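You operate a simulated robot arm through the tools that you are given. There is no shell and no other tool. Be economical: measure what you need, move in short steps, check, and stop when the job is done.

You are at the controls of a simulated two-armed robot. One attempt, no reset.

JOB
Carry the grey gang mould off the vibrating plate and cover it with the long plate.
Fine: switch off and clamp lever to FREE first; the mould goes to the tank end of the table; stand the yellow marker on the long plate. Set down upright: what you pick out.
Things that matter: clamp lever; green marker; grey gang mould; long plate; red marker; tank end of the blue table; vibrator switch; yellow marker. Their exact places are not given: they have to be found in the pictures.

Only the result counts: the job must be done as asked and must still hold three seconds after the hand-in. Knocking over, shifting, dropping, spilling or breaking anything else fails it. A push-on lid holds only when it is set on centred and level and pressed home; a screw cap is set on level and turned clockwise until tight.

ROBOT AND FRAMES
Two 6-joint arms with two-finger parallel grippers on one trunk, on a base that drives. Base frame: it is fixed to the floor where the robot stands at the start and does not move with it; the origin is under the middle of the robot, x ahead of it, y to its left, z up; the surface under the hand at the start is at about z = 800. Lengths are in mm, angles in rad, forces in N, time in s.
The left shoulder is at the start at [60, 187, 1122], the right one opposite. With the tool pointing down near the work surface each hand reaches from about 220 to 620 mm from the robot's upright axis, wherever it stands, measured 20 degrees to its own side. Places, roughly: clamp lever [500, 0, 900]; grey gang mould (26x11x6 cm) [600, 100, 900]; long plate (20x9x4 cm) [300, 300, 800]; tank end of the blue table [300, -300, 800]; vibrator switch [500, 200, 800]. Payload 1.57 kg a hand.
Tool frame (each hand has its own): the origin (TCP) lies between the finger pads and is the grasp point; the fingertips stand 30 mm ahead of it; z points along the fingers, y is the line along which they close. Largest opening 110 mm; finger width 24, thickness 12; the body of the gripper, 48 by 112 mm, starts 78 mm behind the TCP.
Orientation is that of the tool frame in the base frame, as a unit quaternion [x, y, z, w]. With the fingers straight down and closing along the base's y, the tool's x points along the base's -x, its y along +y and its z along -z.

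CONTROLS
- The arms move only by the tool arm_command. It takes "left_plan", "right_plan" or both (then of equal length, played together; a hand with none holds still); each is a list of rows, each an object of numbers (a shift or turn left out is 0, a gripper value left out holds the last): "ax", "ay", "az": the turn, a rotation vector about the base's x, y, z in units of 60 degrees (1.0 is 60 degrees); "x", "y", "z": the shift along the base's x, y, z in units of 250 mm (1.0 is 250 mm); "jaw": the closure, from 0 (fully open) to 1 (shut). In form: [{"ax": .., "ay": .., "az": .., "x": .., "y": .., "z": .., "jaw": ..}, ...]. A call has 1 to 20 rows; each row is the pose to reach, as a shift and turn from the pose commanded when the call began. A call with a number of a shift or a turn outside -1 to 1 is refused whole. Each row takes 0.2 s and may step no farther than 50 mm and 0.15 rad from the row before; otherwise, or with a gripper value out of range, the whole call is refused. A pose out of reach is approached as far as the arm can. The call stops where the force on the tool passes 40 N (or 10 N more than at its start, if that is more) or the arm is blocked; 0.2 s more then pass. The fingers move at their own pace (about 153 mm/s each) and stop on an object; they squeeze with about 23 N. The grip force told is the motor's: it shows also when the fingers shut on nothing. Time passes only in rows, and 0.2 s behind the last, so rows that repeat a pose let the fingers close. The reply holds the time, the measured pose of the TCP, the force on the tool along the base axes, the opening and the grip force, in the units named above and with some noise, with the torque about the TCP (base axes, N m) and any sound that the robot's microphone picked up.
- Cameras (640 x 400 px; columns grow to the right, rows downward): "scene" is now at [-1.7, -16.4, 1653.5]; the picture's right is [-0.06, -1.00, 0.00], its down [-0.83, 0.05, -0.56] and it looks along [0.56, -0.04, -0.83] (base axes); focal length 259 px, centre (320, 200). "left" rides on the left gripper at [70, -16, -141] in its tool frame; the picture's right is [0.23, 0.97, 0.00], its down [-0.85, 0.20, -0.48] and it looks along [-0.47, 0.11, 0.88] (tool axes); focal length 222 px, centre (320, 200). "right" rides on the right gripper at [70, 16, -141] in its tool frame; the picture's right is [-0.23, 0.97, 0.00], its down [-0.86, -0.20, -0.48] and it looks along [-0.47, -0.11, 0.88] (tool axes); focal length 222 px, centre (320, 200).
- snapshot(camera): a new picture of that camera. No time passes.
- move_column(by): slides the trunk up (or, below 0, down) by that many mm; the arms and the scene camera ride with it, the base frame stays. It gives what a move gives, with no picture.
- steer(legs): drives the robot by 1 to 6 legs, each [ahead, left, turn to the left] in mm, mm and rad, along the robot's own axes; the way and the turn of a leg run together, so that a leg with both is an arc; at most 1500 mm and 3.142 rad a leg. The arms and the cameras ride along, it lands a little off, and it stops where it bumps. It gives what a move gives.
- pan_tilt(pan, tilt): turns the head with the scene camera to pan (to the left, within 1.501 rad either way) and tilt (down, from -0.506 to 1.204), counted from straight ahead of the robot. It gives what a move gives.
- pixel_to_xyz(camera, pixels): for up to 12 pixels [column, row] of the newest picture of that camera ("zoom" is the newest enlarged one), the place [x, y, z] in the base frame of the surface seen there, good to about 2 mm, but the place of the scene camera against the robot may be out by one fixed shift of up to 25 mm in any direction. No time passes.
- enlarge(camera, box): a new picture of the part [left, top, right, bottom] of that camera's present view, enlarged. No time passes.
- close_job(): hands the job in; it is judged then, once.

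Work in short steps. Measure before you move; look again where a grasp or a placing could have gone wrong, and mend it. You have 80 turns and 62 pictures in all, those below and enlarged ones among them. Open the grippers and draw the arms clear of the work before you hand the job in, unless the task says otherwise; then end with one line.

The tools are called after "Emit:" by a JSON object that holds its "fn" and its "kwargs". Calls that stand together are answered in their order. arm_command: Moves the arms, as the interface text tells. Its arguments: {"type":"object","properties":{"left_plan":{"type":"array","items":{"type":"object","properties":{"ax":{"type":"number"},"ay":{"type":"number"},"az":{"type":"number"},"x":{"type":"number"},"y":{"type":"number"},"z":{"type":"number"},"jaw":{"type":"number"}}}},"right_plan":{"type":"array","items":{"type":"object","properties":{"ax":{"type":"number"},"ay":{"type":"number"},"az":{"type":"number"},"x":{"type":"number"},"y":{"type":"number"},"z":{"type":"number"},"jaw":{"type":"number"}}}}},"required":[]} The other tools are called the same way: move_column (by) slides the trunk up or down; steer (legs) drives the base; pan_tilt (pan, tilt) turns the head that bears the scene camera; snapshot (camera) takes a picture; pixel_to_xyz (camera, pixels) gives the place of the surface under pixels of a picture; enlarge (camera, box) takes an enlarged picture of a part of a camera's view; close_job () hands the job in.

At the start:

```text
t: 0.0
left_eef_pos: [338.9, 225.8, 1189.9]
left_tool_rot: [0.0, 1.0, 0.0, 0.001]
left_force: [0.3, -1.3, -0.7]
left_wrist_torque: [0.0, -0.02, -0.04]
left_finger_gap: 110.1
left_gripper_force: 0.1
right_eef_pos: [433.1, -108.2, 1193.4]
right_tool_rot: [0.0, 1.0, 0.0, 0.0]
right_force: [0.1, -0.5, 0.4]
right_wrist_torque: [-0.01, 0.0, 0.01]
right_finger_gap: 110.0
right_gripper_force: 0.1
trunk travel left (down, up): [-750.0, 240.0]
robot x, y, heading: [-2.0, -0.7, 0.001]
head pan, tilt: [-0.063, 0.974]
```

scene: 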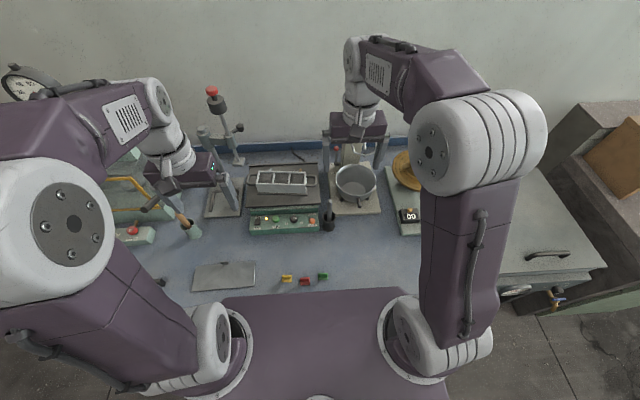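
right: 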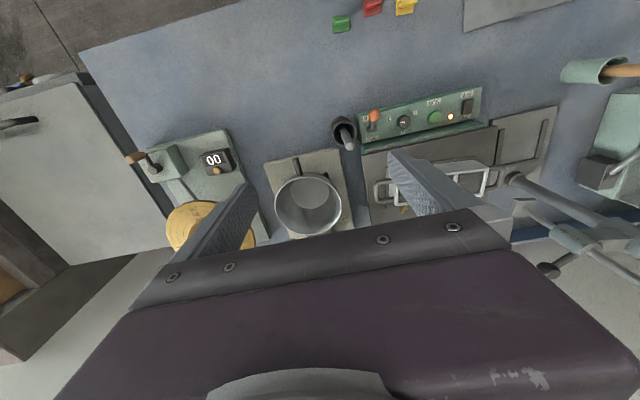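
left: 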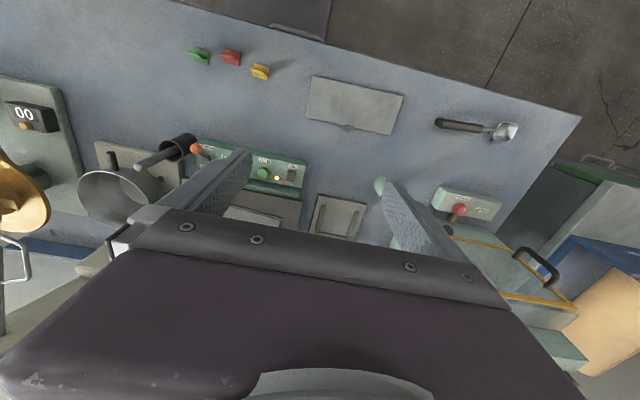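

The panel is near scene (285,220), the mould near (280,182), the plate near (225,275) and the markers near (305,280). I enlarge these areas.

Emit:
{"fn": "enlarge", "kwargs": {"camera": "scene", "box": [180, 140, 340, 240]}}

Emit:
{"fn": "enlarge", "kwargs": {"camera": "right", "box": [320, 60, 560, 220]}}

Emit:
{"fn": "pixel_to_xyz", "kwargs": {"camera": "scene", "pixels": [[287, 278], [305, 281], [322, 276], [195, 266], [254, 262], [255, 288], [194, 290], [224, 276], [258, 182], [305, 183], [250, 225], [328, 215]]}}

```text
4.00 times, centred on (260, 190) of scene
```

zoom: 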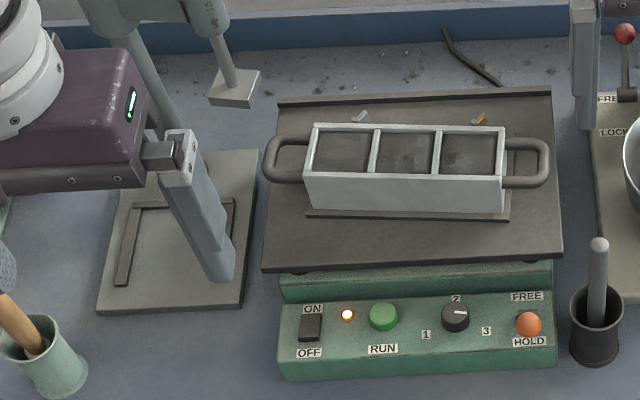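

```text
2.50 times, centred on (440, 140) of right
```

zoom: 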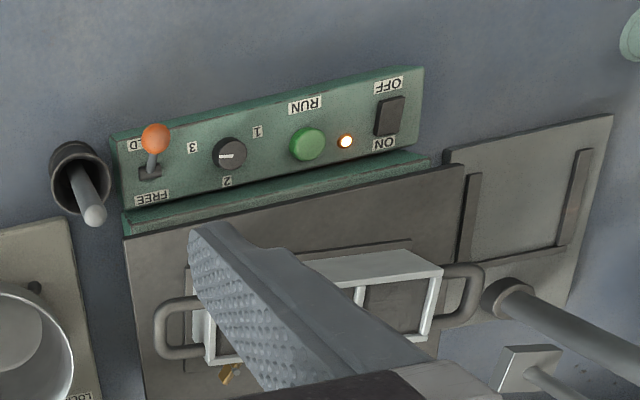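

```text
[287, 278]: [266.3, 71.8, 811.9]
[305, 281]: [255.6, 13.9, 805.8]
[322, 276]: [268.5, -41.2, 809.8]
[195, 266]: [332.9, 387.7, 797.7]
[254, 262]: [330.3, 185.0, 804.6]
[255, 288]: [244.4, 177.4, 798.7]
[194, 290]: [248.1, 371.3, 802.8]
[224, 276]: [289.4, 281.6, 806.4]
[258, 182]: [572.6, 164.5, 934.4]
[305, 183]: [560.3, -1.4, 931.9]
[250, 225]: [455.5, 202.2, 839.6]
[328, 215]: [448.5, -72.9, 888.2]
```

The rocker has OFF toward the robot, and the lever ball leans to HOLD (front). I measure the same points through the wrist camera, which carries no fixed shift, to compare with the scene camera.

Emit:
{"fn": "pixel_to_xyz", "kwargs": {"camera": "right", "pixels": [[378, 115], [375, 128], [466, 103], [464, 112], [451, 117], [434, 117], [341, 22], [373, 5], [404, 4], [478, 176], [382, 193], [500, 150]]}}

Emit:
{"fn": "pixel_to_xyz", "kwargs": {"camera": "zoom", "pixels": [[155, 133], [148, 173], [390, 107], [386, 130], [400, 75], [380, 145], [128, 190], [425, 160], [440, 268], [300, 350], [120, 140], [420, 70]]}}

Emit:
{"fn": "pixel_to_xyz", "kwargs": {"camera": "scene", "pixels": [[312, 221], [257, 221], [276, 219], [294, 219], [268, 219], [322, 276]]}}

```text
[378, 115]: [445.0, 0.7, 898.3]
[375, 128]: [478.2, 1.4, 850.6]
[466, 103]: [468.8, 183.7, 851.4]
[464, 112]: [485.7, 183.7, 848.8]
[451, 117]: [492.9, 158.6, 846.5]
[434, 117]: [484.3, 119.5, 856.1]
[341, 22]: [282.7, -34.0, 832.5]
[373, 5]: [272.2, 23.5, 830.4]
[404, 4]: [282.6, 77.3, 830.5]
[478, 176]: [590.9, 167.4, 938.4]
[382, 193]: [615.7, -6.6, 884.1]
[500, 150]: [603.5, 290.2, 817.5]
```

```text
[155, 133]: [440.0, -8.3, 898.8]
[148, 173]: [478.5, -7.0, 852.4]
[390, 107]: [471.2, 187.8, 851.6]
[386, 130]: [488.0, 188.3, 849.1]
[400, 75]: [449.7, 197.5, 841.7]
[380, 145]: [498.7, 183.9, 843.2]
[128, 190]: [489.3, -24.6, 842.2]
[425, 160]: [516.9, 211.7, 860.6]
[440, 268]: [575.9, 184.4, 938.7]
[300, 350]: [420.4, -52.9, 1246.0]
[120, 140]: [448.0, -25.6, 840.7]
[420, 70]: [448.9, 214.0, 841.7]
```

```text
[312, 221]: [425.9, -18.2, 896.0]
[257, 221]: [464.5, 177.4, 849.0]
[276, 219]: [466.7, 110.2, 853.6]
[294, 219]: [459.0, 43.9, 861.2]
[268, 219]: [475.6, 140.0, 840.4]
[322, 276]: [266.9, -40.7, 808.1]
```

Wrist-camera readings: rocker about x 462–495, y 186, z 851 with its front (OFF) half raised. Lever ball about (442,-7,899), pivot x 478. The scene camera is off by about (-16,-9,-3). I bring the left hand, jaw shut, above the OFF half.

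Emit:
{"fn": "arm_command", "kwargs": {"left_plan": [{"x": 0.08, "y": -0.027, "z": -0.16, "jaw": 1}, {"x": 0.16, "y": -0.053, "z": -0.32}, {"x": 0.25, "y": -0.08, "z": -0.48}, {"x": 0.33, "y": -0.107, "z": -0.64}, {"x": 0.41, "y": -0.133, "z": -0.8}, {"x": 0.49, "y": -0.16, "z": -0.96}, {"x": 0.49, "y": -0.16, "z": -1.0}, {"x": 0.49, "y": -0.16, "z": -1.0}]}}

Emit:
{"fn": "snapshot", "kwargs": {"camera": "left"}}

```text
t: 1.8
left_eef_pos: [459.0, 185.3, 941.6]
left_tool_rot: [0.001, 1.0, 0.0, 0.0]
left_force: [0.0, 0.6, -1.0]
left_wrist_torque: [-0.02, 0.03, 0.03]
left_finger_gap: 0.0
left_gripper_force: 21.1
right_eef_pos: [433.1, -108.2, 1193.8]
right_tool_rot: [0.0, 1.0, 0.0, 0.001]
right_force: [-0.2, -0.3, 0.4]
right_wrist_torque: [0.02, 0.02, -0.03]
right_finger_gap: 110.1
right_gripper_force: 0.0
trunk travel left (down, up): [-750.0, 240.0]
robot x, y, heading: [3.1, -0.3, -0.001]
head pan, tilt: [-0.063, 0.974]
```

```text
56 pictures are left
```

left: 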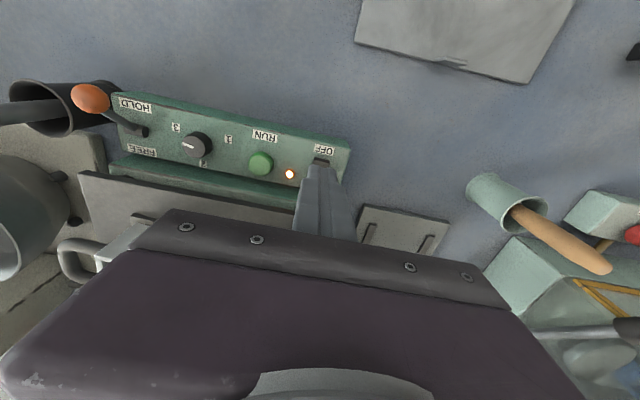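

The finger is over the rocker, whose front edge shows at about (322,162). I check the spot precisely.

Emit:
{"fn": "pixel_to_xyz", "kwargs": {"camera": "left", "pixels": [[322, 161], [316, 160], [331, 163], [324, 151], [290, 174], [261, 163], [90, 97], [140, 128], [105, 108]]}}

Emit:
{"fn": "enlarge", "kwargs": {"camera": "left", "box": [60, 60, 380, 260]}}

```text
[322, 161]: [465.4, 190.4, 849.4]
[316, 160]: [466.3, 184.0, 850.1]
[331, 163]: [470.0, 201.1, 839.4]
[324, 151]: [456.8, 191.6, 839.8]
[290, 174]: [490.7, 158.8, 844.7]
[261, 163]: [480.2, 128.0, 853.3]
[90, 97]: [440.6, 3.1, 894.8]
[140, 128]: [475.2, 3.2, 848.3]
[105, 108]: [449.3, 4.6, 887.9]
```

```text
2.00 times, centred on (220, 160) of left
```

zoom: 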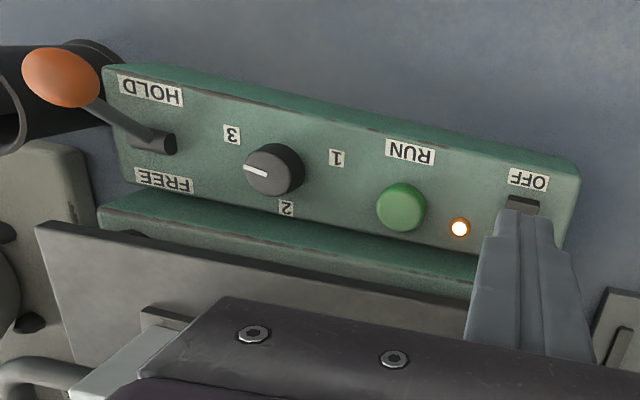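

The rocker's front edge is at x≈464, y≈188. I press straight down on its front part.

Emit:
{"fn": "arm_command", "kwargs": {"left_plan": [{"x": 0.016, "y": 0.01, "z": -0.1}, {"x": 0.016, "y": 0.01, "z": -0.2}, {"x": 0.016, "y": 0.01, "z": -0.23}, {"x": 0.016, "y": 0.01, "z": -0.245}, {"x": 0.016, "y": 0.01, "z": -0.26}, {"x": 0.016, "y": 0.01, "z": -0.27}]}}

Emit:
{"fn": "enlarge", "kwargs": {"camera": "left", "box": [200, 60, 440, 210]}}

```text
t: 3.2
left_eef_pos: [464.1, 188.4, 879.7]
left_tool_rot: [0.0, 1.0, 0.0, 0.006]
left_force: [-11.2, 2.2, 29.2]
left_wrist_torque: [0.04, -0.08, 0.02]
left_finger_gap: 0.1
left_gripper_force: 20.8
right_eef_pos: [429.0, -108.7, 1195.8]
right_tool_rot: [-0.001, 1.0, 0.001, 0.003]
right_force: [0.4, 1.2, 0.0]
right_wrist_torque: [0.01, 0.0, -0.01]
right_finger_gap: 109.9
right_gripper_force: 0.0
trunk travel left (down, up): [-750.0, 240.0]
robot x, y, heading: [-0.1, -3.7, -0.005]
head pan, tilt: [-0.063, 0.974]
stopped in row 6 (left hand): the force on the tool passed its limit at 46 N (the readings are from after the stop); the commanded pose is now the measured one
```

```text
2.67 times, centred on (320, 135) of left
```

zoom: 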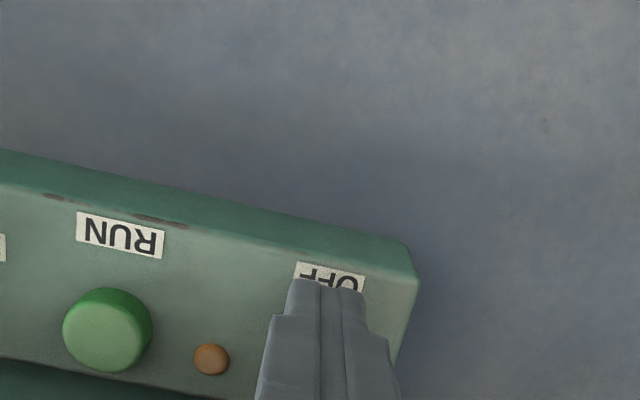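

The lamp is dark now, so the switch is off. I lift the left hand back out and bring the right hand, jaw shut, in front of the lever ball.

Emit:
{"fn": "arm_command", "kwargs": {"left_plan": [{"z": 0.16}, {"z": 0.32}, {"z": 0.48}, {"x": -0.1, "z": 0.64}, {"x": -0.25, "y": 0.1, "z": 0.75}, {"x": -0.4, "y": 0.2, "z": 0.85}, {"x": -0.4, "y": 0.3, "z": 0.9}, {"x": -0.4, "y": 0.3, "z": 0.9}], "right_plan": [{"jaw": 1}, {"z": 0.0}, {"x": -0.04, "y": 0.09, "z": -0.16}, {"x": -0.08, "y": 0.18, "z": -0.32}, {"x": -0.12, "y": 0.27, "z": -0.48}, {"x": -0.16, "y": 0.34, "z": -0.64}, {"x": -0.19, "y": 0.41, "z": -0.8}, {"x": -0.19, "y": 0.41, "z": -0.9}]}}

Emit:
{"fn": "enlarge", "kwargs": {"camera": "left", "box": [60, 60, 380, 260]}}

Emit:
{"fn": "snapshot", "kwargs": {"camera": "right"}}

```text
refused: row 5 steps farther than a row can; nothing moved
```

```text
2.00 times, centred on (220, 160) of left
```

zoom: 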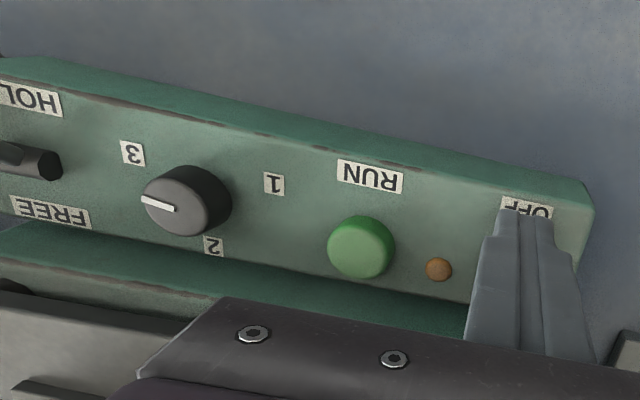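

```text
52 pictures are left
```

right: 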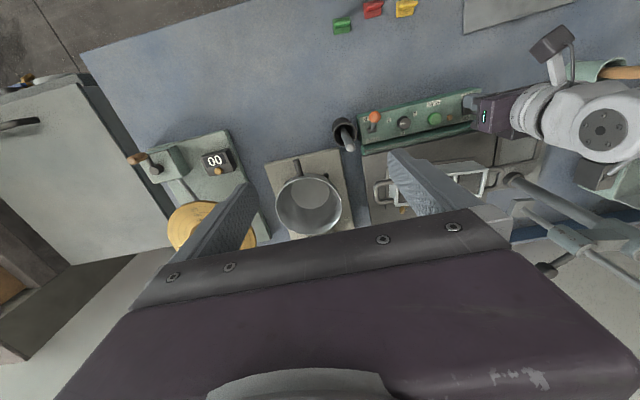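

One step was too long, so the call was refused; I resend it with shorter steps.

Emit:
{"fn": "arm_command", "kwargs": {"left_plan": [{"z": 0.16}, {"z": 0.32}, {"z": 0.48}, {"x": -0.1, "z": 0.6}, {"x": -0.2, "y": 0.1, "z": 0.7}, {"x": -0.3, "y": 0.2, "z": 0.8}, {"x": -0.4, "y": 0.3, "z": 0.9}, {"x": -0.4, "y": 0.3, "z": 0.9}], "right_plan": [{"jaw": 1}, {"z": 0.0}, {"x": -0.04, "y": 0.08, "z": -0.15}, {"x": -0.07, "y": 0.16, "z": -0.3}, {"x": -0.1, "y": 0.24, "z": -0.45}, {"x": -0.13, "y": 0.32, "z": -0.6}, {"x": -0.16, "y": 0.4, "z": -0.75}, {"x": -0.16, "y": 0.42, "z": -0.9}]}}

Emit:
{"fn": "snapshot", "kwargs": {"camera": "right"}}

```text
t: 5.0
left_eef_pos: [368.9, 264.7, 1100.7]
left_tool_rot: [0.0, 1.0, 0.0, 0.004]
left_force: [0.3, 0.4, -0.3]
left_wrist_torque: [0.02, 0.01, 0.02]
left_finger_gap: 0.0
left_gripper_force: 21.1
right_eef_pos: [395.1, -2.2, 967.3]
right_tool_rot: [0.0, 1.0, -0.001, 0.0]
right_force: [0.5, 0.1, -1.0]
right_wrist_torque: [0.04, 0.01, -0.03]
right_finger_gap: 0.0
right_gripper_force: 20.7
trunk travel left (down, up): [-750.0, 240.0]
robot x, y, heading: [1.2, 2.3, -0.001]
head pan, tilt: [-0.063, 0.974]
```

```text
51 pictures are left
```

right: 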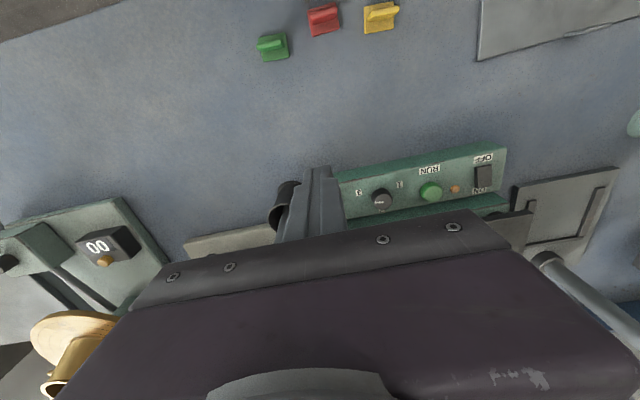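

The closed fingers stand in front of the lever, with TCP at (395,-2,967). I lower by 55 mm and push forward toward FREE.

Emit:
{"fn": "arm_command", "kwargs": {"right_plan": [{"z": -0.11}, {"z": -0.22}, {"x": 0.08, "z": -0.22}, {"x": 0.14, "z": -0.22}, {"x": 0.2, "z": -0.22}, {"x": 0.26, "z": -0.22}, {"x": 0.31, "z": -0.22}, {"x": 0.35, "z": -0.22}, {"x": 0.38, "z": -0.22}]}}

Emit:
{"fn": "snapshot", "kwargs": {"camera": "left"}}

```text
t: 7.0
left_eef_pos: [365.0, 265.3, 1101.4]
left_tool_rot: [0.0, 1.0, 0.0, 0.006]
left_force: [-0.2, -0.4, -0.1]
left_wrist_torque: [0.02, -0.03, 0.0]
left_finger_gap: 0.0
left_gripper_force: 21.4
right_eef_pos: [484.1, -2.8, 913.6]
right_tool_rot: [0.0, 1.0, -0.001, -0.001]
right_force: [-8.6, 0.0, -3.7]
right_wrist_torque: [0.04, 0.26, -0.02]
right_finger_gap: 0.0
right_gripper_force: 21.2
trunk travel left (down, up): [-750.0, 240.0]
robot x, y, heading: [0.6, -0.9, 0.0]
head pan, tilt: [-0.063, 0.974]
```

```text
50 pictures are left
```

left: 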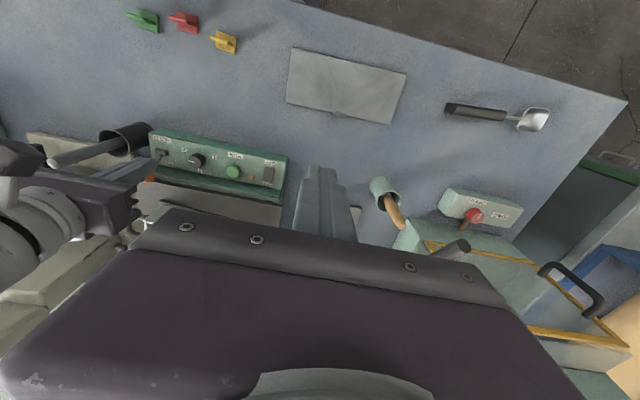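

The lever was pushed with about 9 N remaining. I back the right hand off and raise it to see the lever.

Emit:
{"fn": "arm_command", "kwargs": {"right_plan": [{"x": -0.15}, {"x": -0.3, "z": 0.05}, {"x": -0.35, "z": 0.22}, {"x": -0.35, "y": -0.1, "z": 0.38}, {"x": -0.35, "y": -0.25, "z": 0.5}, {"x": -0.35, "y": -0.4, "z": 0.6}, {"x": -0.3, "y": -0.5, "z": 0.7}, {"x": -0.3, "y": -0.5, "z": 0.7}]}}

Emit:
{"fn": "snapshot", "kwargs": {"camera": "scene"}}

Emit:
{"fn": "enlarge", "kwargs": {"camera": "scene", "box": [220, 140, 380, 240]}}

```text
t: 8.8
left_eef_pos: [367.0, 264.7, 1100.7]
left_tool_rot: [0.0, 1.0, 0.0, 0.004]
left_force: [0.1, 0.1, -0.2]
left_wrist_torque: [0.01, 0.0, 0.01]
left_finger_gap: 0.0
left_gripper_force: 21.3
right_eef_pos: [414.6, -129.6, 1086.7]
right_tool_rot: [0.0, 1.0, 0.0, 0.0]
right_force: [0.5, -0.4, -0.2]
right_wrist_torque: [0.01, -0.02, -0.01]
right_finger_gap: 0.1
right_gripper_force: 21.3
trunk travel left (down, up): [-750.0, 240.0]
robot x, y, heading: [-3.6, 1.7, -0.002]
head pan, tilt: [-0.063, 0.974]
```

```text
49 pictures are left
```

scene: 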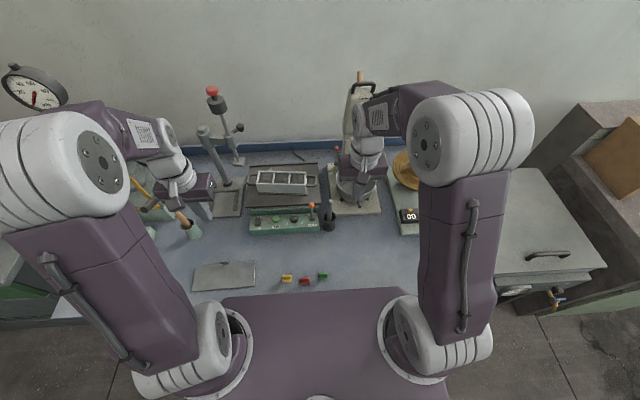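

```text
4.00 times, centred on (300, 190) of scene
```

zoom: 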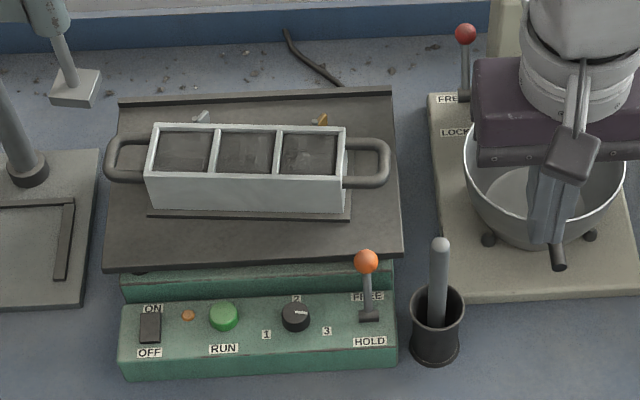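

The lever now leans back by FREE. I measure its ball, its base and the mould's outline.

Emit:
{"fn": "pixel_to_xyz", "kwargs": {"camera": "zoom", "pixels": [[366, 262], [370, 316], [368, 290], [150, 150], [148, 203], [340, 207], [347, 130], [155, 127], [115, 162], [384, 163], [130, 145], [130, 183]]}}

Emit:
{"fn": "pixel_to_xyz", "kwargs": {"camera": "zoom", "pixels": [[150, 171], [343, 178], [185, 150], [310, 152], [250, 150], [150, 215], [340, 217], [110, 265], [365, 148], [365, 182], [202, 117], [320, 120]]}}

Emit:
{"fn": "pixel_to_xyz", "kwargs": {"camera": "scene", "pixels": [[490, 285], [500, 240], [545, 255], [408, 215], [400, 235], [380, 260], [360, 265], [345, 285]]}}

```text
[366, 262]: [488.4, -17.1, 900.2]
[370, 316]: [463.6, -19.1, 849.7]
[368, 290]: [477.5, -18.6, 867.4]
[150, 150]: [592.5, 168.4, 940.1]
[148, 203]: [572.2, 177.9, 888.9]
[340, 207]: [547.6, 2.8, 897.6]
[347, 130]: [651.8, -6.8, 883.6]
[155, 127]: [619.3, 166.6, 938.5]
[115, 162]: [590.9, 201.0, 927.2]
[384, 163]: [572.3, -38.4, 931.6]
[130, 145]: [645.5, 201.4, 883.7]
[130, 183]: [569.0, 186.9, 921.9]
```

```text
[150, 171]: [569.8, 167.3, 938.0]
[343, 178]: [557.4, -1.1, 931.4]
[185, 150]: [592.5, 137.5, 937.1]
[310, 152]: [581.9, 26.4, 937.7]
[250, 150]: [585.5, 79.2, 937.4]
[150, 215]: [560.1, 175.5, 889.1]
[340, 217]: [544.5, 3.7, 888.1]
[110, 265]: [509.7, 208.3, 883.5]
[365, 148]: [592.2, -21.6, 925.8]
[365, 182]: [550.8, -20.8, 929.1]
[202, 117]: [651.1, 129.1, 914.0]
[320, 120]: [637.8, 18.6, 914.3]
```

```text
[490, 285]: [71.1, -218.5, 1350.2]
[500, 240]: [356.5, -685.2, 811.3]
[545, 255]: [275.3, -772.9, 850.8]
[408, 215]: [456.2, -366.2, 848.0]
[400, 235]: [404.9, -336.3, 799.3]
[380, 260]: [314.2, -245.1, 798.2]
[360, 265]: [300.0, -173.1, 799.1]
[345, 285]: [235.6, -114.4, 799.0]
```

The ball moved 62 mm and now leans 26 mm past its pivot. I'll push once more to be sure it is home, but first I measure the table edge and tank end through the wrist views.

Emit:
{"fn": "pixel_to_xyz", "kwargs": {"camera": "left", "pixels": [[340, 8], [450, 44], [600, 95], [420, 25], [294, 48], [406, 72], [390, 125], [287, 102], [233, 42]]}}

Emit:
{"fn": "arm_command", "kwargs": {"right_plan": [{"x": -0.03, "y": 0.15, "z": -0.05}, {"x": -0.06, "y": 0.3, "z": -0.15}, {"x": -0.06, "y": 0.42, "z": -0.28}, {"x": -0.06, "y": 0.5, "z": -0.42}, {"x": -0.06, "y": 0.5, "z": -0.58}, {"x": -0.06, "y": 0.5, "z": -0.69}, {"x": 0.1, "y": 0.5, "z": -0.69}, {"x": 0.2, "y": 0.5, "z": -0.69}, {"x": 0.27, "y": 0.5, "z": -0.69}, {"x": 0.31, "y": 0.5, "z": -0.69}, {"x": 0.34, "y": 0.5, "z": -0.69}, {"x": 0.36, "y": 0.5, "z": -0.69}]}}

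```text
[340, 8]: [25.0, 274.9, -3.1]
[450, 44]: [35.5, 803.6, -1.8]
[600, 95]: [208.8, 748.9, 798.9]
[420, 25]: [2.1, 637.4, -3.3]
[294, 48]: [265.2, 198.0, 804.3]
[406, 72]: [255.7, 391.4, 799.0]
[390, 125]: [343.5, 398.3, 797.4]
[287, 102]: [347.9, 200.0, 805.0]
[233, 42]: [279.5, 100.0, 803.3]
```

```text
t: 11.4
left_eef_pos: [364.4, 266.3, 1102.2]
left_tool_rot: [0.0, 1.0, 0.001, 0.005]
left_force: [1.1, 0.3, 0.0]
left_wrist_torque: [0.0, 0.04, -0.01]
left_finger_gap: 0.4
left_gripper_force: 20.9
right_eef_pos: [486.6, -3.2, 912.5]
right_tool_rot: [0.0, 1.0, -0.004, -0.015]
right_force: [-22.2, 2.8, 9.4]
right_wrist_torque: [0.03, 0.35, -0.02]
right_finger_gap: 0.0
right_gripper_force: 21.3
trunk travel left (down, up): [-750.0, 240.0]
robot x, y, heading: [0.5, 1.6, 0.005]
head pan, tilt: [-0.063, 0.974]
stopped in row 12 (right hand): the force on the tool passed its limit at 44 N (the readings are from after the stop); the commanded pose is now the measured one
```

The lever is against its stop at the same place, so it is at FREE. I withdraw the right hand and take wrist pictures of the mould and the right end.

Emit:
{"fn": "arm_command", "kwargs": {"right_plan": [{"x": -0.15}, {"x": -0.3, "z": 0.05}, {"x": -0.35, "z": 0.22}, {"x": -0.35, "y": -0.1, "z": 0.38}, {"x": -0.3, "y": -0.15, "z": 0.55}, {"x": -0.2, "y": -0.2, "z": 0.7}, {"x": -0.1, "y": -0.2, "z": 0.85}, {"x": -0.1, "y": -0.2, "z": 1.0, "jaw": 0}, {"x": -0.1, "y": -0.2, "z": 1.0, "jaw": 0}]}}

Emit:
{"fn": "snapshot", "kwargs": {"camera": "right"}}

Emit:
{"fn": "pixel_to_xyz", "kwargs": {"camera": "scene", "pixels": [[300, 296], [225, 302], [395, 292], [260, 340], [225, 263], [300, 395]]}}

Emit:
{"fn": "enlarge", "kwargs": {"camera": "scene", "box": [180, 240, 340, 340]}}

```text
t: 13.4
left_eef_pos: [367.8, 265.5, 1100.7]
left_tool_rot: [0.0, 1.0, 0.0, 0.004]
left_force: [0.5, 0.3, 0.5]
left_wrist_torque: [0.02, 0.0, 0.01]
left_finger_gap: 0.0
left_gripper_force: 21.1
right_eef_pos: [467.5, -53.8, 1163.0]
right_tool_rot: [0.0, 1.0, -0.003, -0.011]
right_force: [0.2, 0.6, -0.4]
right_wrist_torque: [0.02, 0.0, 0.03]
right_finger_gap: 109.9
right_gripper_force: 0.1
trunk travel left (down, up): [-750.0, 240.0]
robot x, y, heading: [-1.9, 0.9, -0.001]
head pan, tilt: [-0.063, 0.974]
```

```text
47 pictures are left
```

right: 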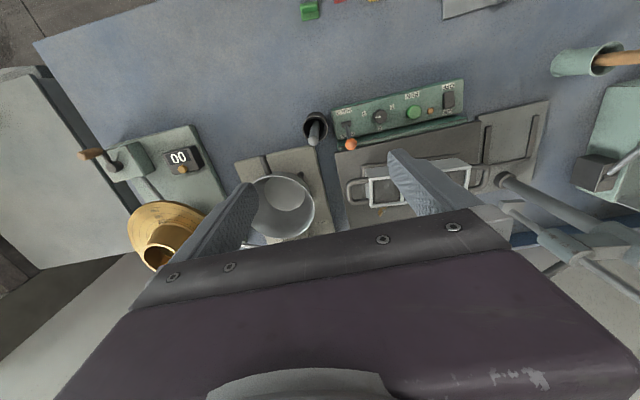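

```text
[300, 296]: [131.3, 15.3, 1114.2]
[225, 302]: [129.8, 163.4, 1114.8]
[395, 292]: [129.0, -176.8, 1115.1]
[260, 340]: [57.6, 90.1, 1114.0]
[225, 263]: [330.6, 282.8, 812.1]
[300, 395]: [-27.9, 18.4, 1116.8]
```

```text
4.00 times, centred on (260, 290) of scene
```

zoom: 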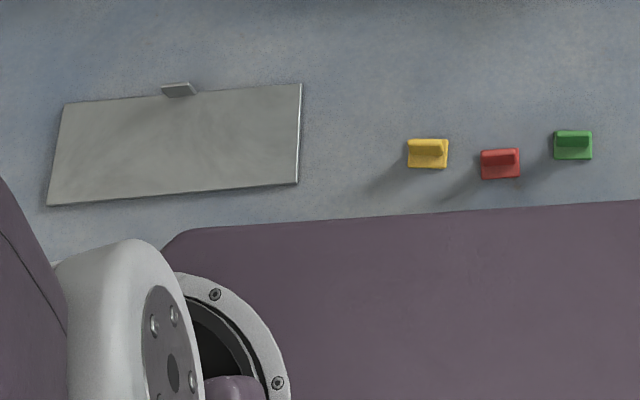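

Lever clearly at FREE (350,145 beyond pivot). I measure the right end of the table: corner (36,44), tool box edges near (125,160), and the mould through this view.

Emit:
{"fn": "pixel_to_xyz", "kwargs": {"camera": "right", "pixels": [[40, 46], [130, 205], [85, 130], [190, 127], [100, 160], [235, 160], [319, 155], [200, 60], [180, 14], [120, 80], [308, 10], [88, 154]]}}

Emit:
{"fn": "pixel_to_xyz", "kwargs": {"camera": "right", "pixels": [[370, 177], [469, 167], [374, 205], [392, 179], [350, 190], [472, 180], [380, 178], [455, 168], [418, 158], [440, 155]]}}

Emit:
{"fn": "enlarge", "kwargs": {"camera": "right", "box": [0, 0, 320, 200]}}

```text
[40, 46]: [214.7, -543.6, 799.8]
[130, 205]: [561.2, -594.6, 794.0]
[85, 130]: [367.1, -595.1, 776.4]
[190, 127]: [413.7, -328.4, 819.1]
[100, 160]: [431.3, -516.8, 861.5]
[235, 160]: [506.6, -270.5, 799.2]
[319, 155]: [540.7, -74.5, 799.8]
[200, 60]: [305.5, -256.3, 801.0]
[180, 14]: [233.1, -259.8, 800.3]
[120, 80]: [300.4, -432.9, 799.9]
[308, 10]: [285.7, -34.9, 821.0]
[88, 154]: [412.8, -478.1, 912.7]
```

```text
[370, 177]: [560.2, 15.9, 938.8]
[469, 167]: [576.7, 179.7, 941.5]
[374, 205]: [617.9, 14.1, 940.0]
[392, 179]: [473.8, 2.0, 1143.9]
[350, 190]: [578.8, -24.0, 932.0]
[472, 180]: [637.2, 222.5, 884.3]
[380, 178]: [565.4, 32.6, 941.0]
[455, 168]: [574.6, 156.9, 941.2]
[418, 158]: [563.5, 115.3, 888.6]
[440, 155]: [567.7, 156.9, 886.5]
```

```text
2.00 times, centred on (160, 100) of right
```

zoom: 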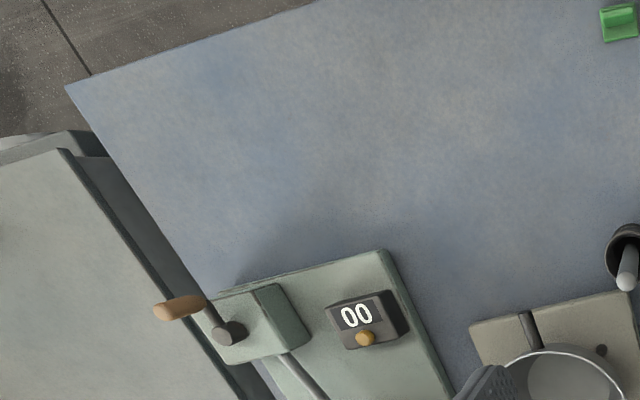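

The free tank-end area is x 205–390, y −550 to −100, so I choose about (300,−340) for the mould. The mould's long axis is yawed −0.1 rad, its centre is about (597,95) and its rim is at z 940. I start turning the right hand to close along x and pull the left hand back.

Emit:
{"fn": "arm_command", "kwargs": {"right_plan": [{"az": 0.125}, {"az": 0.25}, {"az": 0.375}, {"az": 0.5}, {"az": 0.625}, {"az": 0.75}, {"az": 0.875}, {"az": 1.0}], "left_plan": [{"x": -0.05}, {"x": -0.1}, {"x": -0.15}, {"x": -0.2}, {"x": -0.25}, {"x": -0.3}, {"x": -0.3}, {"x": -0.3}]}}

Emit:
{"fn": "arm_command", "kwargs": {"right_plan": [{"az": 0.1}, {"az": 0.2}, {"az": 0.3}, {"az": 0.405}, {"az": 0.405}]}}

Emit:
{"fn": "steer", "kwargs": {"legs": [[0, 190, 0]]}}

Emit:
{"fn": "snapshot", "kwargs": {"camera": "right"}}

Emit:
{"fn": "snapshot", "kwargs": {"camera": "scene"}}

```text
t: 15.2
left_eef_pos: [293.7, 263.5, 1103.2]
left_tool_rot: [-0.001, 1.0, 0.001, 0.005]
left_force: [0.7, -0.3, 0.5]
left_wrist_torque: [0.02, 0.02, 0.03]
left_finger_gap: 0.0
left_gripper_force: 21.0
right_eef_pos: [467.4, -53.5, 1163.1]
right_tool_rot: [-0.502, 0.865, -0.008, -0.008]
right_force: [0.2, 0.4, -0.2]
right_wrist_torque: [0.03, 0.0, 0.0]
right_finger_gap: 109.8
right_gripper_force: 0.1
trunk travel left (down, up): [-750.0, 240.0]
robot x, y, heading: [-0.4, -2.2, -0.004]
head pan, tilt: [-0.063, 0.974]
```

```text
t: 16.4
left_eef_pos: [293.5, 263.9, 1101.5]
left_tool_rot: [0.0, 1.0, 0.0, 0.005]
left_force: [-0.7, 0.3, -0.4]
left_wrist_torque: [-0.01, 0.02, 0.01]
left_finger_gap: 0.0
left_gripper_force: 21.2
right_eef_pos: [466.4, -53.4, 1162.1]
right_tool_rot: [-0.672, 0.74, -0.009, -0.006]
right_force: [-1.2, 0.1, -0.6]
right_wrist_torque: [-0.02, 0.03, 0.03]
right_finger_gap: 110.0
right_gripper_force: 0.0
trunk travel left (down, up): [-750.0, 240.0]
robot x, y, heading: [-0.8, 0.1, 0.0]
head pan, tilt: [-0.063, 0.974]
```

```text
t: 17.9
left_eef_pos: [293.8, 452.4, 1103.4]
left_tool_rot: [0.0, 1.0, 0.0, 0.004]
left_force: [-0.2, 0.0, 1.4]
left_wrist_torque: [0.01, -0.02, -0.01]
left_finger_gap: 0.0
left_gripper_force: 20.8
right_eef_pos: [468.3, 133.1, 1163.1]
right_tool_rot: [-0.671, 0.742, -0.008, -0.006]
right_force: [0.2, 0.7, -0.4]
right_wrist_torque: [0.03, -0.02, 0.02]
right_finger_gap: 110.0
right_gripper_force: 0.1
trunk travel left (down, up): [-750.0, 240.0]
robot x, y, heading: [-2.3, 189.8, -0.005]
head pan, tilt: [-0.063, 0.974]
```

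```text
44 pictures are left
```

right: 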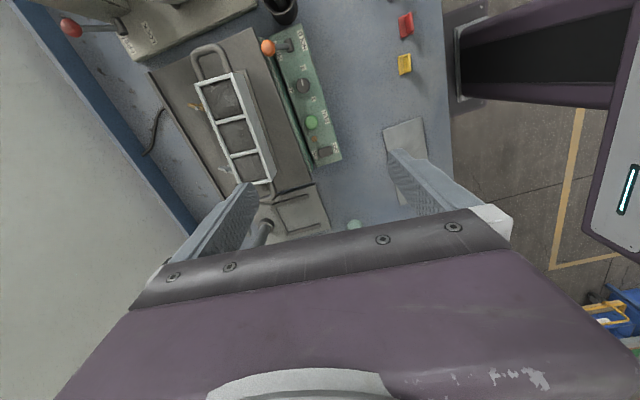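

```text
43 pictures are left
```

scene: 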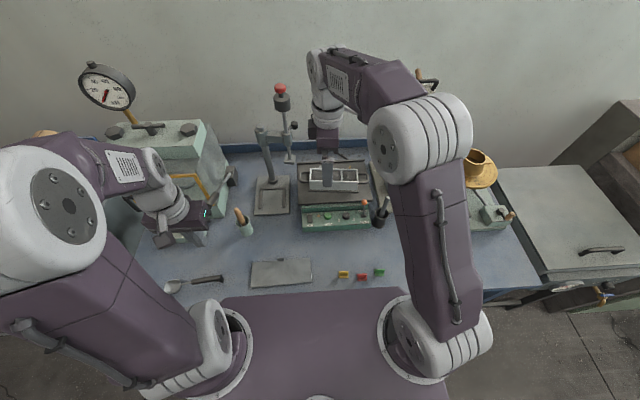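

The view is clear: rim corners near (195,84), (232,73), (274,180), with handle (205,50). I measure the rim points and both sides.

Emit:
{"fn": "enlarge", "kwargs": {"camera": "right", "box": [140, 20, 340, 220]}}

Emit:
{"fn": "pixel_to_xyz", "kwargs": {"camera": "right", "pixels": [[196, 84], [231, 73], [273, 181], [215, 120], [246, 113], [229, 156], [260, 149], [237, 135], [243, 183], [193, 50], [228, 65], [250, 100]]}}

```text
2.00 times, centred on (240, 120) of right
```

zoom: 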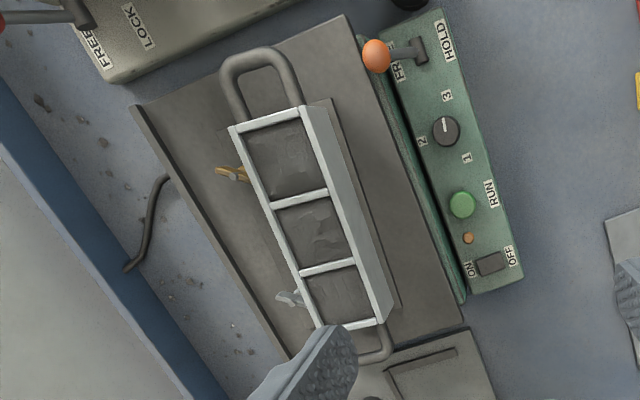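

```text
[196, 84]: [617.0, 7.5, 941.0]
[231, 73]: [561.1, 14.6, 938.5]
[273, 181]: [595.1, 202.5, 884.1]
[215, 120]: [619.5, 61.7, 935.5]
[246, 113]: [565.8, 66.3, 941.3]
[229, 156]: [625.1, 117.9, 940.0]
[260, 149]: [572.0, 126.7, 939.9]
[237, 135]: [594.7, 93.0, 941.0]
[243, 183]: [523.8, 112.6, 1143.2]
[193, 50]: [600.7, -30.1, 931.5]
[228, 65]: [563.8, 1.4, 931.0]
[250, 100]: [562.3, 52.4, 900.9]
```

Mould centre (596,95), rim width about 55 mm, yaw about −0.09; finger zone free of the thumbscrews. I move over it at z 1000 and check reach.

Emit:
{"fn": "arm_command", "kwargs": {"right_plan": [{"x": 0.1, "y": -0.03, "z": -0.1, "ax": 0.019, "az": 0.01}, {"x": 0.2, "y": -0.06, "z": -0.2, "ax": 0.019, "az": 0.01}, {"x": 0.3, "y": -0.09, "z": -0.3, "ax": 0.019, "az": 0.01}, {"x": 0.4, "y": -0.12, "z": -0.4, "ax": 0.019, "az": 0.01}, {"x": 0.51, "y": -0.152, "z": -0.5, "ax": 0.019, "az": 0.01}, {"x": 0.51, "y": -0.152, "z": -0.65, "ax": 0.019, "az": 0.01}, {"x": 0.51, "y": -0.152, "z": -0.65, "ax": 0.019, "az": 0.01}]}}

Emit:
{"fn": "snapshot", "kwargs": {"camera": "right"}}

```text
t: 19.5
left_eef_pos: [295.2, 453.7, 1103.9]
left_tool_rot: [0.001, 1.0, -0.001, 0.004]
left_force: [-0.6, 0.5, -0.2]
left_wrist_torque: [0.03, -0.04, -0.01]
left_finger_gap: 0.0
left_gripper_force: 21.7
right_eef_pos: [592.4, 97.0, 1000.1]
right_tool_rot: [-0.675, 0.738, -0.002, 0.001]
right_force: [0.6, 0.4, 0.0]
right_wrist_torque: [-0.01, -0.01, 0.02]
right_finger_gap: 109.8
right_gripper_force: 0.1
right hand out of reach, approached as far as the arm can: row 5, 6, 7
trunk travel left (down, up): [-750.0, 240.0]
robot x, y, heading: [-3.1, 189.0, 0.0]
head pan, tilt: [-0.063, 0.974]
```

```text
41 pictures are left
```

right: 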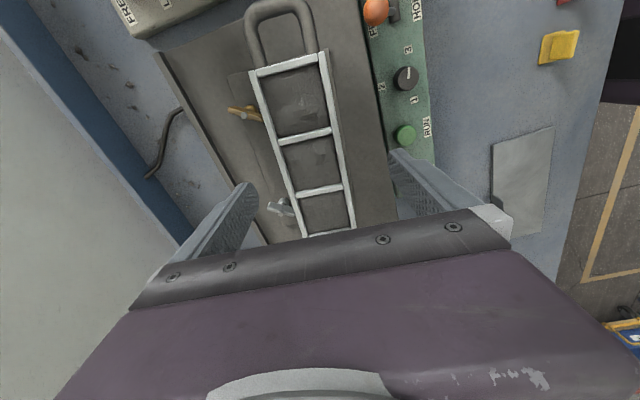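

Pose reached within 3 mm at z 1000. I measure the rim again at close range before lowering with the column, which keeps the arm's reach.

Emit:
{"fn": "pixel_to_xyz", "kwargs": {"camera": "right", "pixels": [[257, 73], [323, 56], [280, 140], [333, 129], [298, 195], [346, 184], [311, 163], [309, 233], [352, 227], [241, 111], [281, 208]]}}

```text
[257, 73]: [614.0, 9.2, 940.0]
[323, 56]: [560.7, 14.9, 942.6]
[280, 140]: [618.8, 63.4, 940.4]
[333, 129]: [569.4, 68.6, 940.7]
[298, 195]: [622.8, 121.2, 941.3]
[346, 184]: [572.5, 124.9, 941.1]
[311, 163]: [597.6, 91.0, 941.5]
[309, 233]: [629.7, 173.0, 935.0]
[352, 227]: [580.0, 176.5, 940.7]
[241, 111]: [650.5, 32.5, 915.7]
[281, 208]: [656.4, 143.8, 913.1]
```

Body centre about (596,94) and jaw at (592,97): good. I lower the column 70 mm, then close the jaw.

Emit:
{"fn": "move_column", "kwargs": {"by": -70}}

Emit:
{"fn": "snapshot", "kwargs": {"camera": "right"}}

```text
t: 20.6
left_eef_pos: [293.1, 453.3, 1031.7]
left_tool_rot: [0.001, 1.0, 0.001, 0.004]
left_force: [-0.4, -1.0, 0.2]
left_wrist_torque: [0.03, 0.01, 0.0]
left_finger_gap: 0.0
left_gripper_force: 20.8
right_eef_pos: [593.1, 96.9, 929.8]
right_tool_rot: [-0.674, 0.739, -0.002, 0.001]
right_force: [-0.3, -1.2, 0.0]
right_wrist_torque: [0.01, 0.0, 0.02]
right_finger_gap: 110.0
right_gripper_force: 0.1
trunk travel left (down, up): [-680.0, 310.0]
robot x, y, heading: [-4.3, 190.8, -0.001]
head pan, tilt: [-0.063, 0.974]
```

```text
40 pictures are left
```

right: 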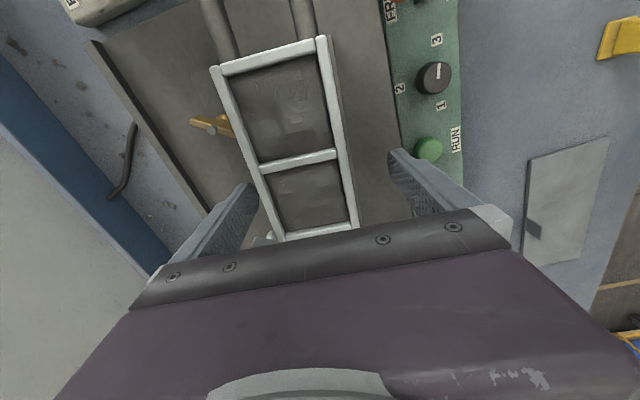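

Fingers straddle the mould. I close, then lift 10 mm to read the weight.

Emit:
{"fn": "arm_command", "kwargs": {"right_plan": [{"jaw": 1}, {"jaw": 1}, {"jaw": 1}, {"jaw": 1}]}}

Emit:
{"fn": "arm_command", "kwargs": {"right_plan": [{"z": 0.01}, {"z": 0.02}, {"z": 0.03}, {"z": 0.04}, {"z": 0.04}, {"z": 0.04}]}}

Emit:
{"fn": "enlarge", "kwargs": {"camera": "scene", "box": [270, 130, 430, 230]}}

```text
t: 21.6
left_eef_pos: [294.1, 453.0, 1032.9]
left_tool_rot: [0.001, 1.0, 0.0, 0.004]
left_force: [0.4, 0.1, -0.7]
left_wrist_torque: [0.01, -0.02, 0.0]
left_finger_gap: 0.1
left_gripper_force: 21.1
right_eef_pos: [593.2, 97.1, 929.9]
right_tool_rot: [-0.674, 0.739, -0.003, 0.001]
right_force: [5.1, -0.5, 3.6]
right_wrist_torque: [0.19, 0.81, -0.27]
right_finger_gap: 61.9
right_gripper_force: 22.9
trunk travel left (down, up): [-680.0, 310.0]
robot x, y, heading: [1.0, 193.0, 0.002]
head pan, tilt: [-0.063, 0.974]
```

```text
t: 23.0
left_eef_pos: [296.0, 452.8, 1033.0]
left_tool_rot: [0.002, 1.0, 0.0, 0.002]
left_force: [-0.6, -0.2, 0.8]
left_wrist_torque: [0.02, 0.03, 0.01]
left_finger_gap: 0.0
left_gripper_force: 21.2
right_eef_pos: [593.7, 96.9, 937.3]
right_tool_rot: [-0.674, 0.739, -0.002, 0.001]
right_force: [-0.4, -1.0, -19.8]
right_wrist_torque: [0.05, 0.12, 0.01]
right_finger_gap: 62.1
right_gripper_force: 23.2
trunk travel left (down, up): [-680.0, 310.0]
robot x, y, heading: [2.0, 191.1, -0.004]
head pan, tilt: [-0.063, 0.974]
```

```text
4.00 times, centred on (350, 180) of scene
```

zoom: 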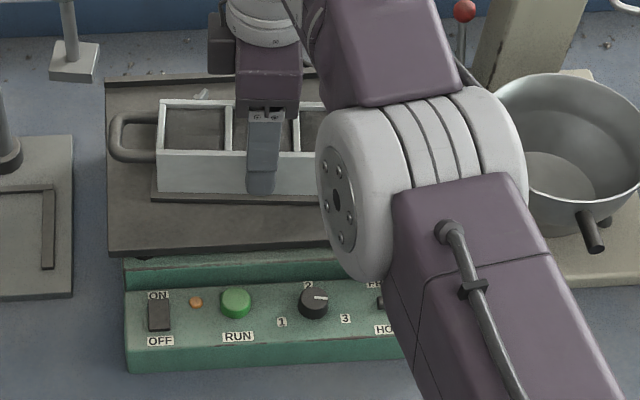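

The lift reads 19.8 N, about 2 kg, which is above the 1.57 kg payload of one hand. I set the mould back and will carry it with both hands by its handles; I also look at the base clearance in the left view.

Emit:
{"fn": "arm_command", "kwargs": {"right_plan": [{"z": -0.01}, {"z": -0.02}, {"z": -0.03}, {"z": -0.038}, {"z": -0.038, "jaw": 0.3}, {"z": -0.038, "jaw": 0.0}, {"z": -0.038, "jaw": 0.0}]}}

Emit:
{"fn": "snapshot", "kwargs": {"camera": "left"}}

```text
t: 24.6
left_eef_pos: [293.5, 452.2, 1031.4]
left_tool_rot: [0.0, 1.0, 0.001, 0.004]
left_force: [0.1, 0.5, -0.5]
left_wrist_torque: [-0.01, 0.04, -0.01]
left_finger_gap: 0.2
left_gripper_force: 21.6
right_eef_pos: [592.1, 97.7, 930.4]
right_tool_rot: [-0.675, 0.738, -0.003, 0.001]
right_force: [0.1, -0.5, 0.2]
right_wrist_torque: [0.02, 0.0, 0.04]
right_finger_gap: 110.0
right_gripper_force: 0.0
trunk travel left (down, up): [-680.0, 310.0]
robot x, y, heading: [1.9, 190.3, -0.001]
head pan, tilt: [-0.063, 0.974]
```

```text
38 pictures are left
```

left: 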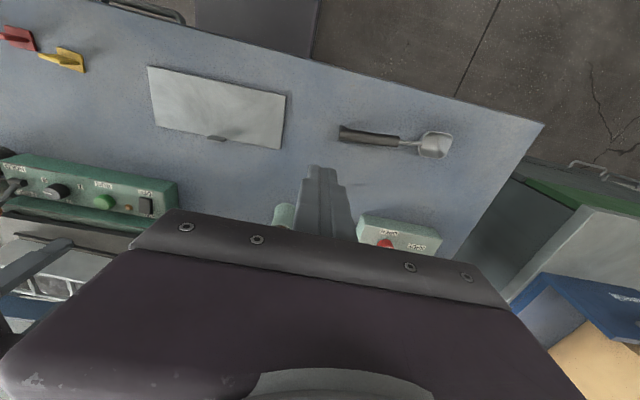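

The robot's base shows at (260,20) and a bar at (150,8). I measure them against the table edge.

Emit:
{"fn": "pixel_to_xyz", "kwargs": {"camera": "left", "pixels": [[300, 20], [260, 25], [210, 10], [180, 20], [160, 12], [130, 4], [305, 50], [312, 58], [200, 25], [330, 60]]}}

Emit:
{"fn": "enlarge", "kwargs": {"camera": "left", "box": [80, 0, 340, 160]}}

```text
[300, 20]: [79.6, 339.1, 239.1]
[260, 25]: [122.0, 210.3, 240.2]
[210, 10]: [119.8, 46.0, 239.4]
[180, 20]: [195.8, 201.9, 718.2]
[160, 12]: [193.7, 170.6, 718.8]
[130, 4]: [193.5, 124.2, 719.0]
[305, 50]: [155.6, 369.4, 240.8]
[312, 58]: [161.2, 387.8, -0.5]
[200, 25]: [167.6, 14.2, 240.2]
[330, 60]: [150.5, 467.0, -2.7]
```

```text
2.46 times, centred on (210, 80) of left
```

zoom: 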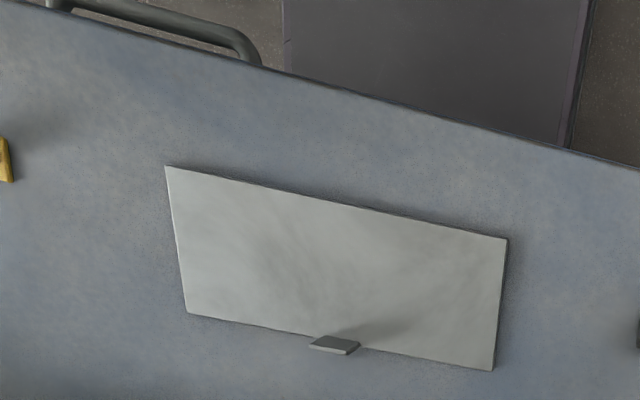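

The base (240 mm high) already reaches under the table, so 40 mm ahead is fine. The handle grip points are ±106 mm from the centre: right (586,−12), left (607,200), with tube tops at about z 931. I raise the column, pull the right hand back and turn the left hand by −95°.

Emit:
{"fn": "move_column", "kwargs": {"by": 70}}

Emit:
{"fn": "arm_command", "kwargs": {"right_plan": [{"x": -0.1}, {"x": -0.2}, {"x": -0.3}, {"x": -0.3}, {"x": -0.3}, {"x": -0.3}, {"x": -0.3}, {"x": -0.3}], "left_plan": [{"az": -0.125, "jaw": 0}, {"az": -0.25}, {"az": -0.375}, {"az": -0.5}, {"az": -0.625}, {"az": -0.75}, {"az": -0.875}, {"az": -1.0}]}}

Emit:
{"fn": "arm_command", "kwargs": {"left_plan": [{"az": -0.12}, {"az": -0.24}, {"az": -0.36}, {"az": -0.48}, {"az": -0.585}, {"az": -0.585}]}}

Emit:
{"fn": "steer", "kwargs": {"legs": [[0, -95, 0], [40, 0, 0]]}}

Emit:
{"fn": "snapshot", "kwargs": {"camera": "right"}}

Emit:
{"fn": "snapshot", "kwargs": {"camera": "left"}}

```text
t: 25.7
left_eef_pos: [293.3, 453.1, 1102.5]
left_tool_rot: [0.001, 1.0, 0.0, 0.004]
left_force: [0.8, -0.5, 0.1]
left_wrist_torque: [-0.07, 0.0, -0.01]
left_finger_gap: 0.0
left_gripper_force: 21.2
right_eef_pos: [591.7, 96.9, 999.0]
right_tool_rot: [-0.675, 0.738, -0.002, 0.001]
right_force: [0.3, 0.1, 0.7]
right_wrist_torque: [-0.03, 0.0, 0.01]
right_finger_gap: 109.8
right_gripper_force: 0.0
trunk travel left (down, up): [-750.0, 240.0]
robot x, y, heading: [0.7, 191.4, -0.001]
head pan, tilt: [-0.063, 0.974]
```

```text
t: 27.5
left_eef_pos: [293.3, 453.4, 1103.2]
left_tool_rot: [0.501, 0.865, -0.002, 0.003]
left_force: [-0.6, 0.7, 0.0]
left_wrist_torque: [0.0, 0.01, 0.02]
left_finger_gap: 110.1
left_gripper_force: 0.1
right_eef_pos: [516.4, 97.6, 1000.2]
right_tool_rot: [-0.674, 0.738, -0.003, 0.001]
right_force: [0.2, 0.5, -0.6]
right_wrist_torque: [0.0, 0.01, 0.02]
right_finger_gap: 110.0
right_gripper_force: 0.1
trunk travel left (down, up): [-750.0, 240.0]
robot x, y, heading: [-3.6, 190.1, 0.001]
head pan, tilt: [-0.063, 0.974]
```

```text
t: 28.9
left_eef_pos: [293.5, 453.4, 1102.4]
left_tool_rot: [0.739, 0.674, -0.003, 0.003]
left_force: [1.7, -0.3, 0.3]
left_wrist_torque: [0.0, 0.0, -0.01]
left_finger_gap: 110.2
left_gripper_force: 0.0
right_eef_pos: [517.1, 97.1, 1001.5]
right_tool_rot: [-0.674, 0.739, -0.002, 0.001]
right_force: [0.3, 0.2, -0.6]
right_wrist_torque: [0.0, 0.01, 0.0]
right_finger_gap: 109.8
right_gripper_force: 0.0
trunk travel left (down, up): [-750.0, 240.0]
robot x, y, heading: [-5.8, 192.9, -0.003]
head pan, tilt: [-0.063, 0.974]
```

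```text
t: 30.5
left_eef_pos: [327.4, 359.9, 1103.6]
left_tool_rot: [0.738, 0.675, -0.001, 0.005]
left_force: [-0.1, 0.0, 0.2]
left_wrist_torque: [-0.02, -0.1, 0.01]
left_finger_gap: 110.2
left_gripper_force: 0.0
right_eef_pos: [550.0, 4.1, 1004.5]
right_tool_rot: [-0.675, 0.738, -0.005, 0.002]
right_force: [-1.0, 0.4, -0.2]
right_wrist_torque: [-0.01, -0.08, 0.02]
right_finger_gap: 110.3
right_gripper_force: 0.1
trunk travel left (down, up): [-750.0, 240.0]
robot x, y, heading: [40.3, 92.0, 0.0]
head pan, tilt: [-0.063, 0.974]
```

```text
36 pictures are left
```

right: 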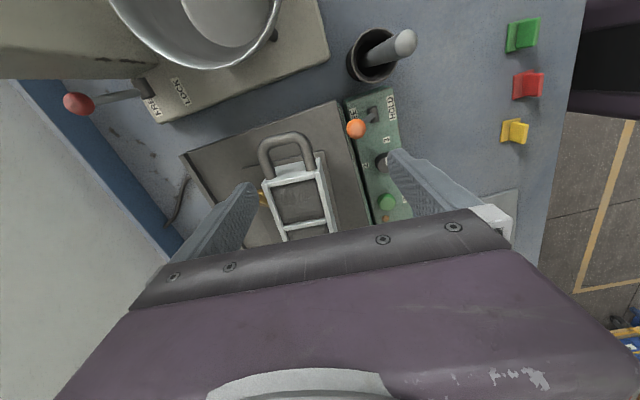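

```text
35 pictures are left
```

left: 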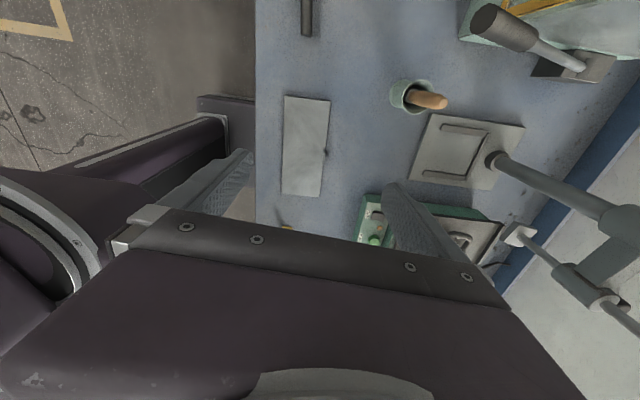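

Before moving the left hand in, I measure the nearby stand: rod (495,160), clamp box (620,235), hanging foot (515,235), and the handle in the right view.

Emit:
{"fn": "pixel_to_xyz", "kwargs": {"camera": "left", "pixels": [[492, 160], [540, 188], [590, 212], [620, 235], [570, 275], [515, 235], [600, 300], [500, 38], [480, 210], [630, 210]]}}

Emit:
{"fn": "pixel_to_xyz", "kwargs": {"camera": "right", "pixels": [[290, 137], [262, 158], [309, 150], [267, 183], [320, 175], [262, 148], [303, 140], [75, 103], [405, 42], [355, 128], [267, 175], [311, 165]]}}

Emit:
{"fn": "enlarge", "kwargs": {"camera": "right", "box": [180, 80, 420, 240]}}

```text
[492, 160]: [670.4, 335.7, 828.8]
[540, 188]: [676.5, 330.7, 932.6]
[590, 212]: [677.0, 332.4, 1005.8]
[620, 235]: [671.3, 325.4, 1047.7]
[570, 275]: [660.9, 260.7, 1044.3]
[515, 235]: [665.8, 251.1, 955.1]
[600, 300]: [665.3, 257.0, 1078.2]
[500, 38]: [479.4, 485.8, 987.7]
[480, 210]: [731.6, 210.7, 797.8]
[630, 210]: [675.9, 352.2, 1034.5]
```

```text
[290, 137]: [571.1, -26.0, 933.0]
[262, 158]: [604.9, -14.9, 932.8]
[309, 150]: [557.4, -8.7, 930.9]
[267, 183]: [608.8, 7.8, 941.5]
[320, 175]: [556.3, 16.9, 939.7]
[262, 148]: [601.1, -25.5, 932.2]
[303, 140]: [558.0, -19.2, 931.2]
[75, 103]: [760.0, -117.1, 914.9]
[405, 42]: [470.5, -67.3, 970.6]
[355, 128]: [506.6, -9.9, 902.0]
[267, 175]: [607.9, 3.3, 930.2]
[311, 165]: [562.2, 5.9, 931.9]
```

```text
2.50 times, centred on (300, 160) of right
```

zoom: 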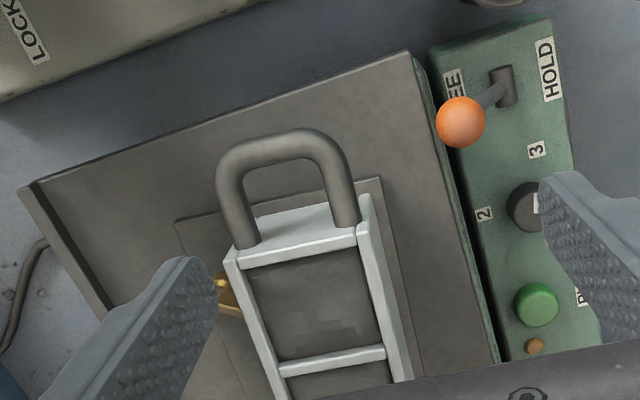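

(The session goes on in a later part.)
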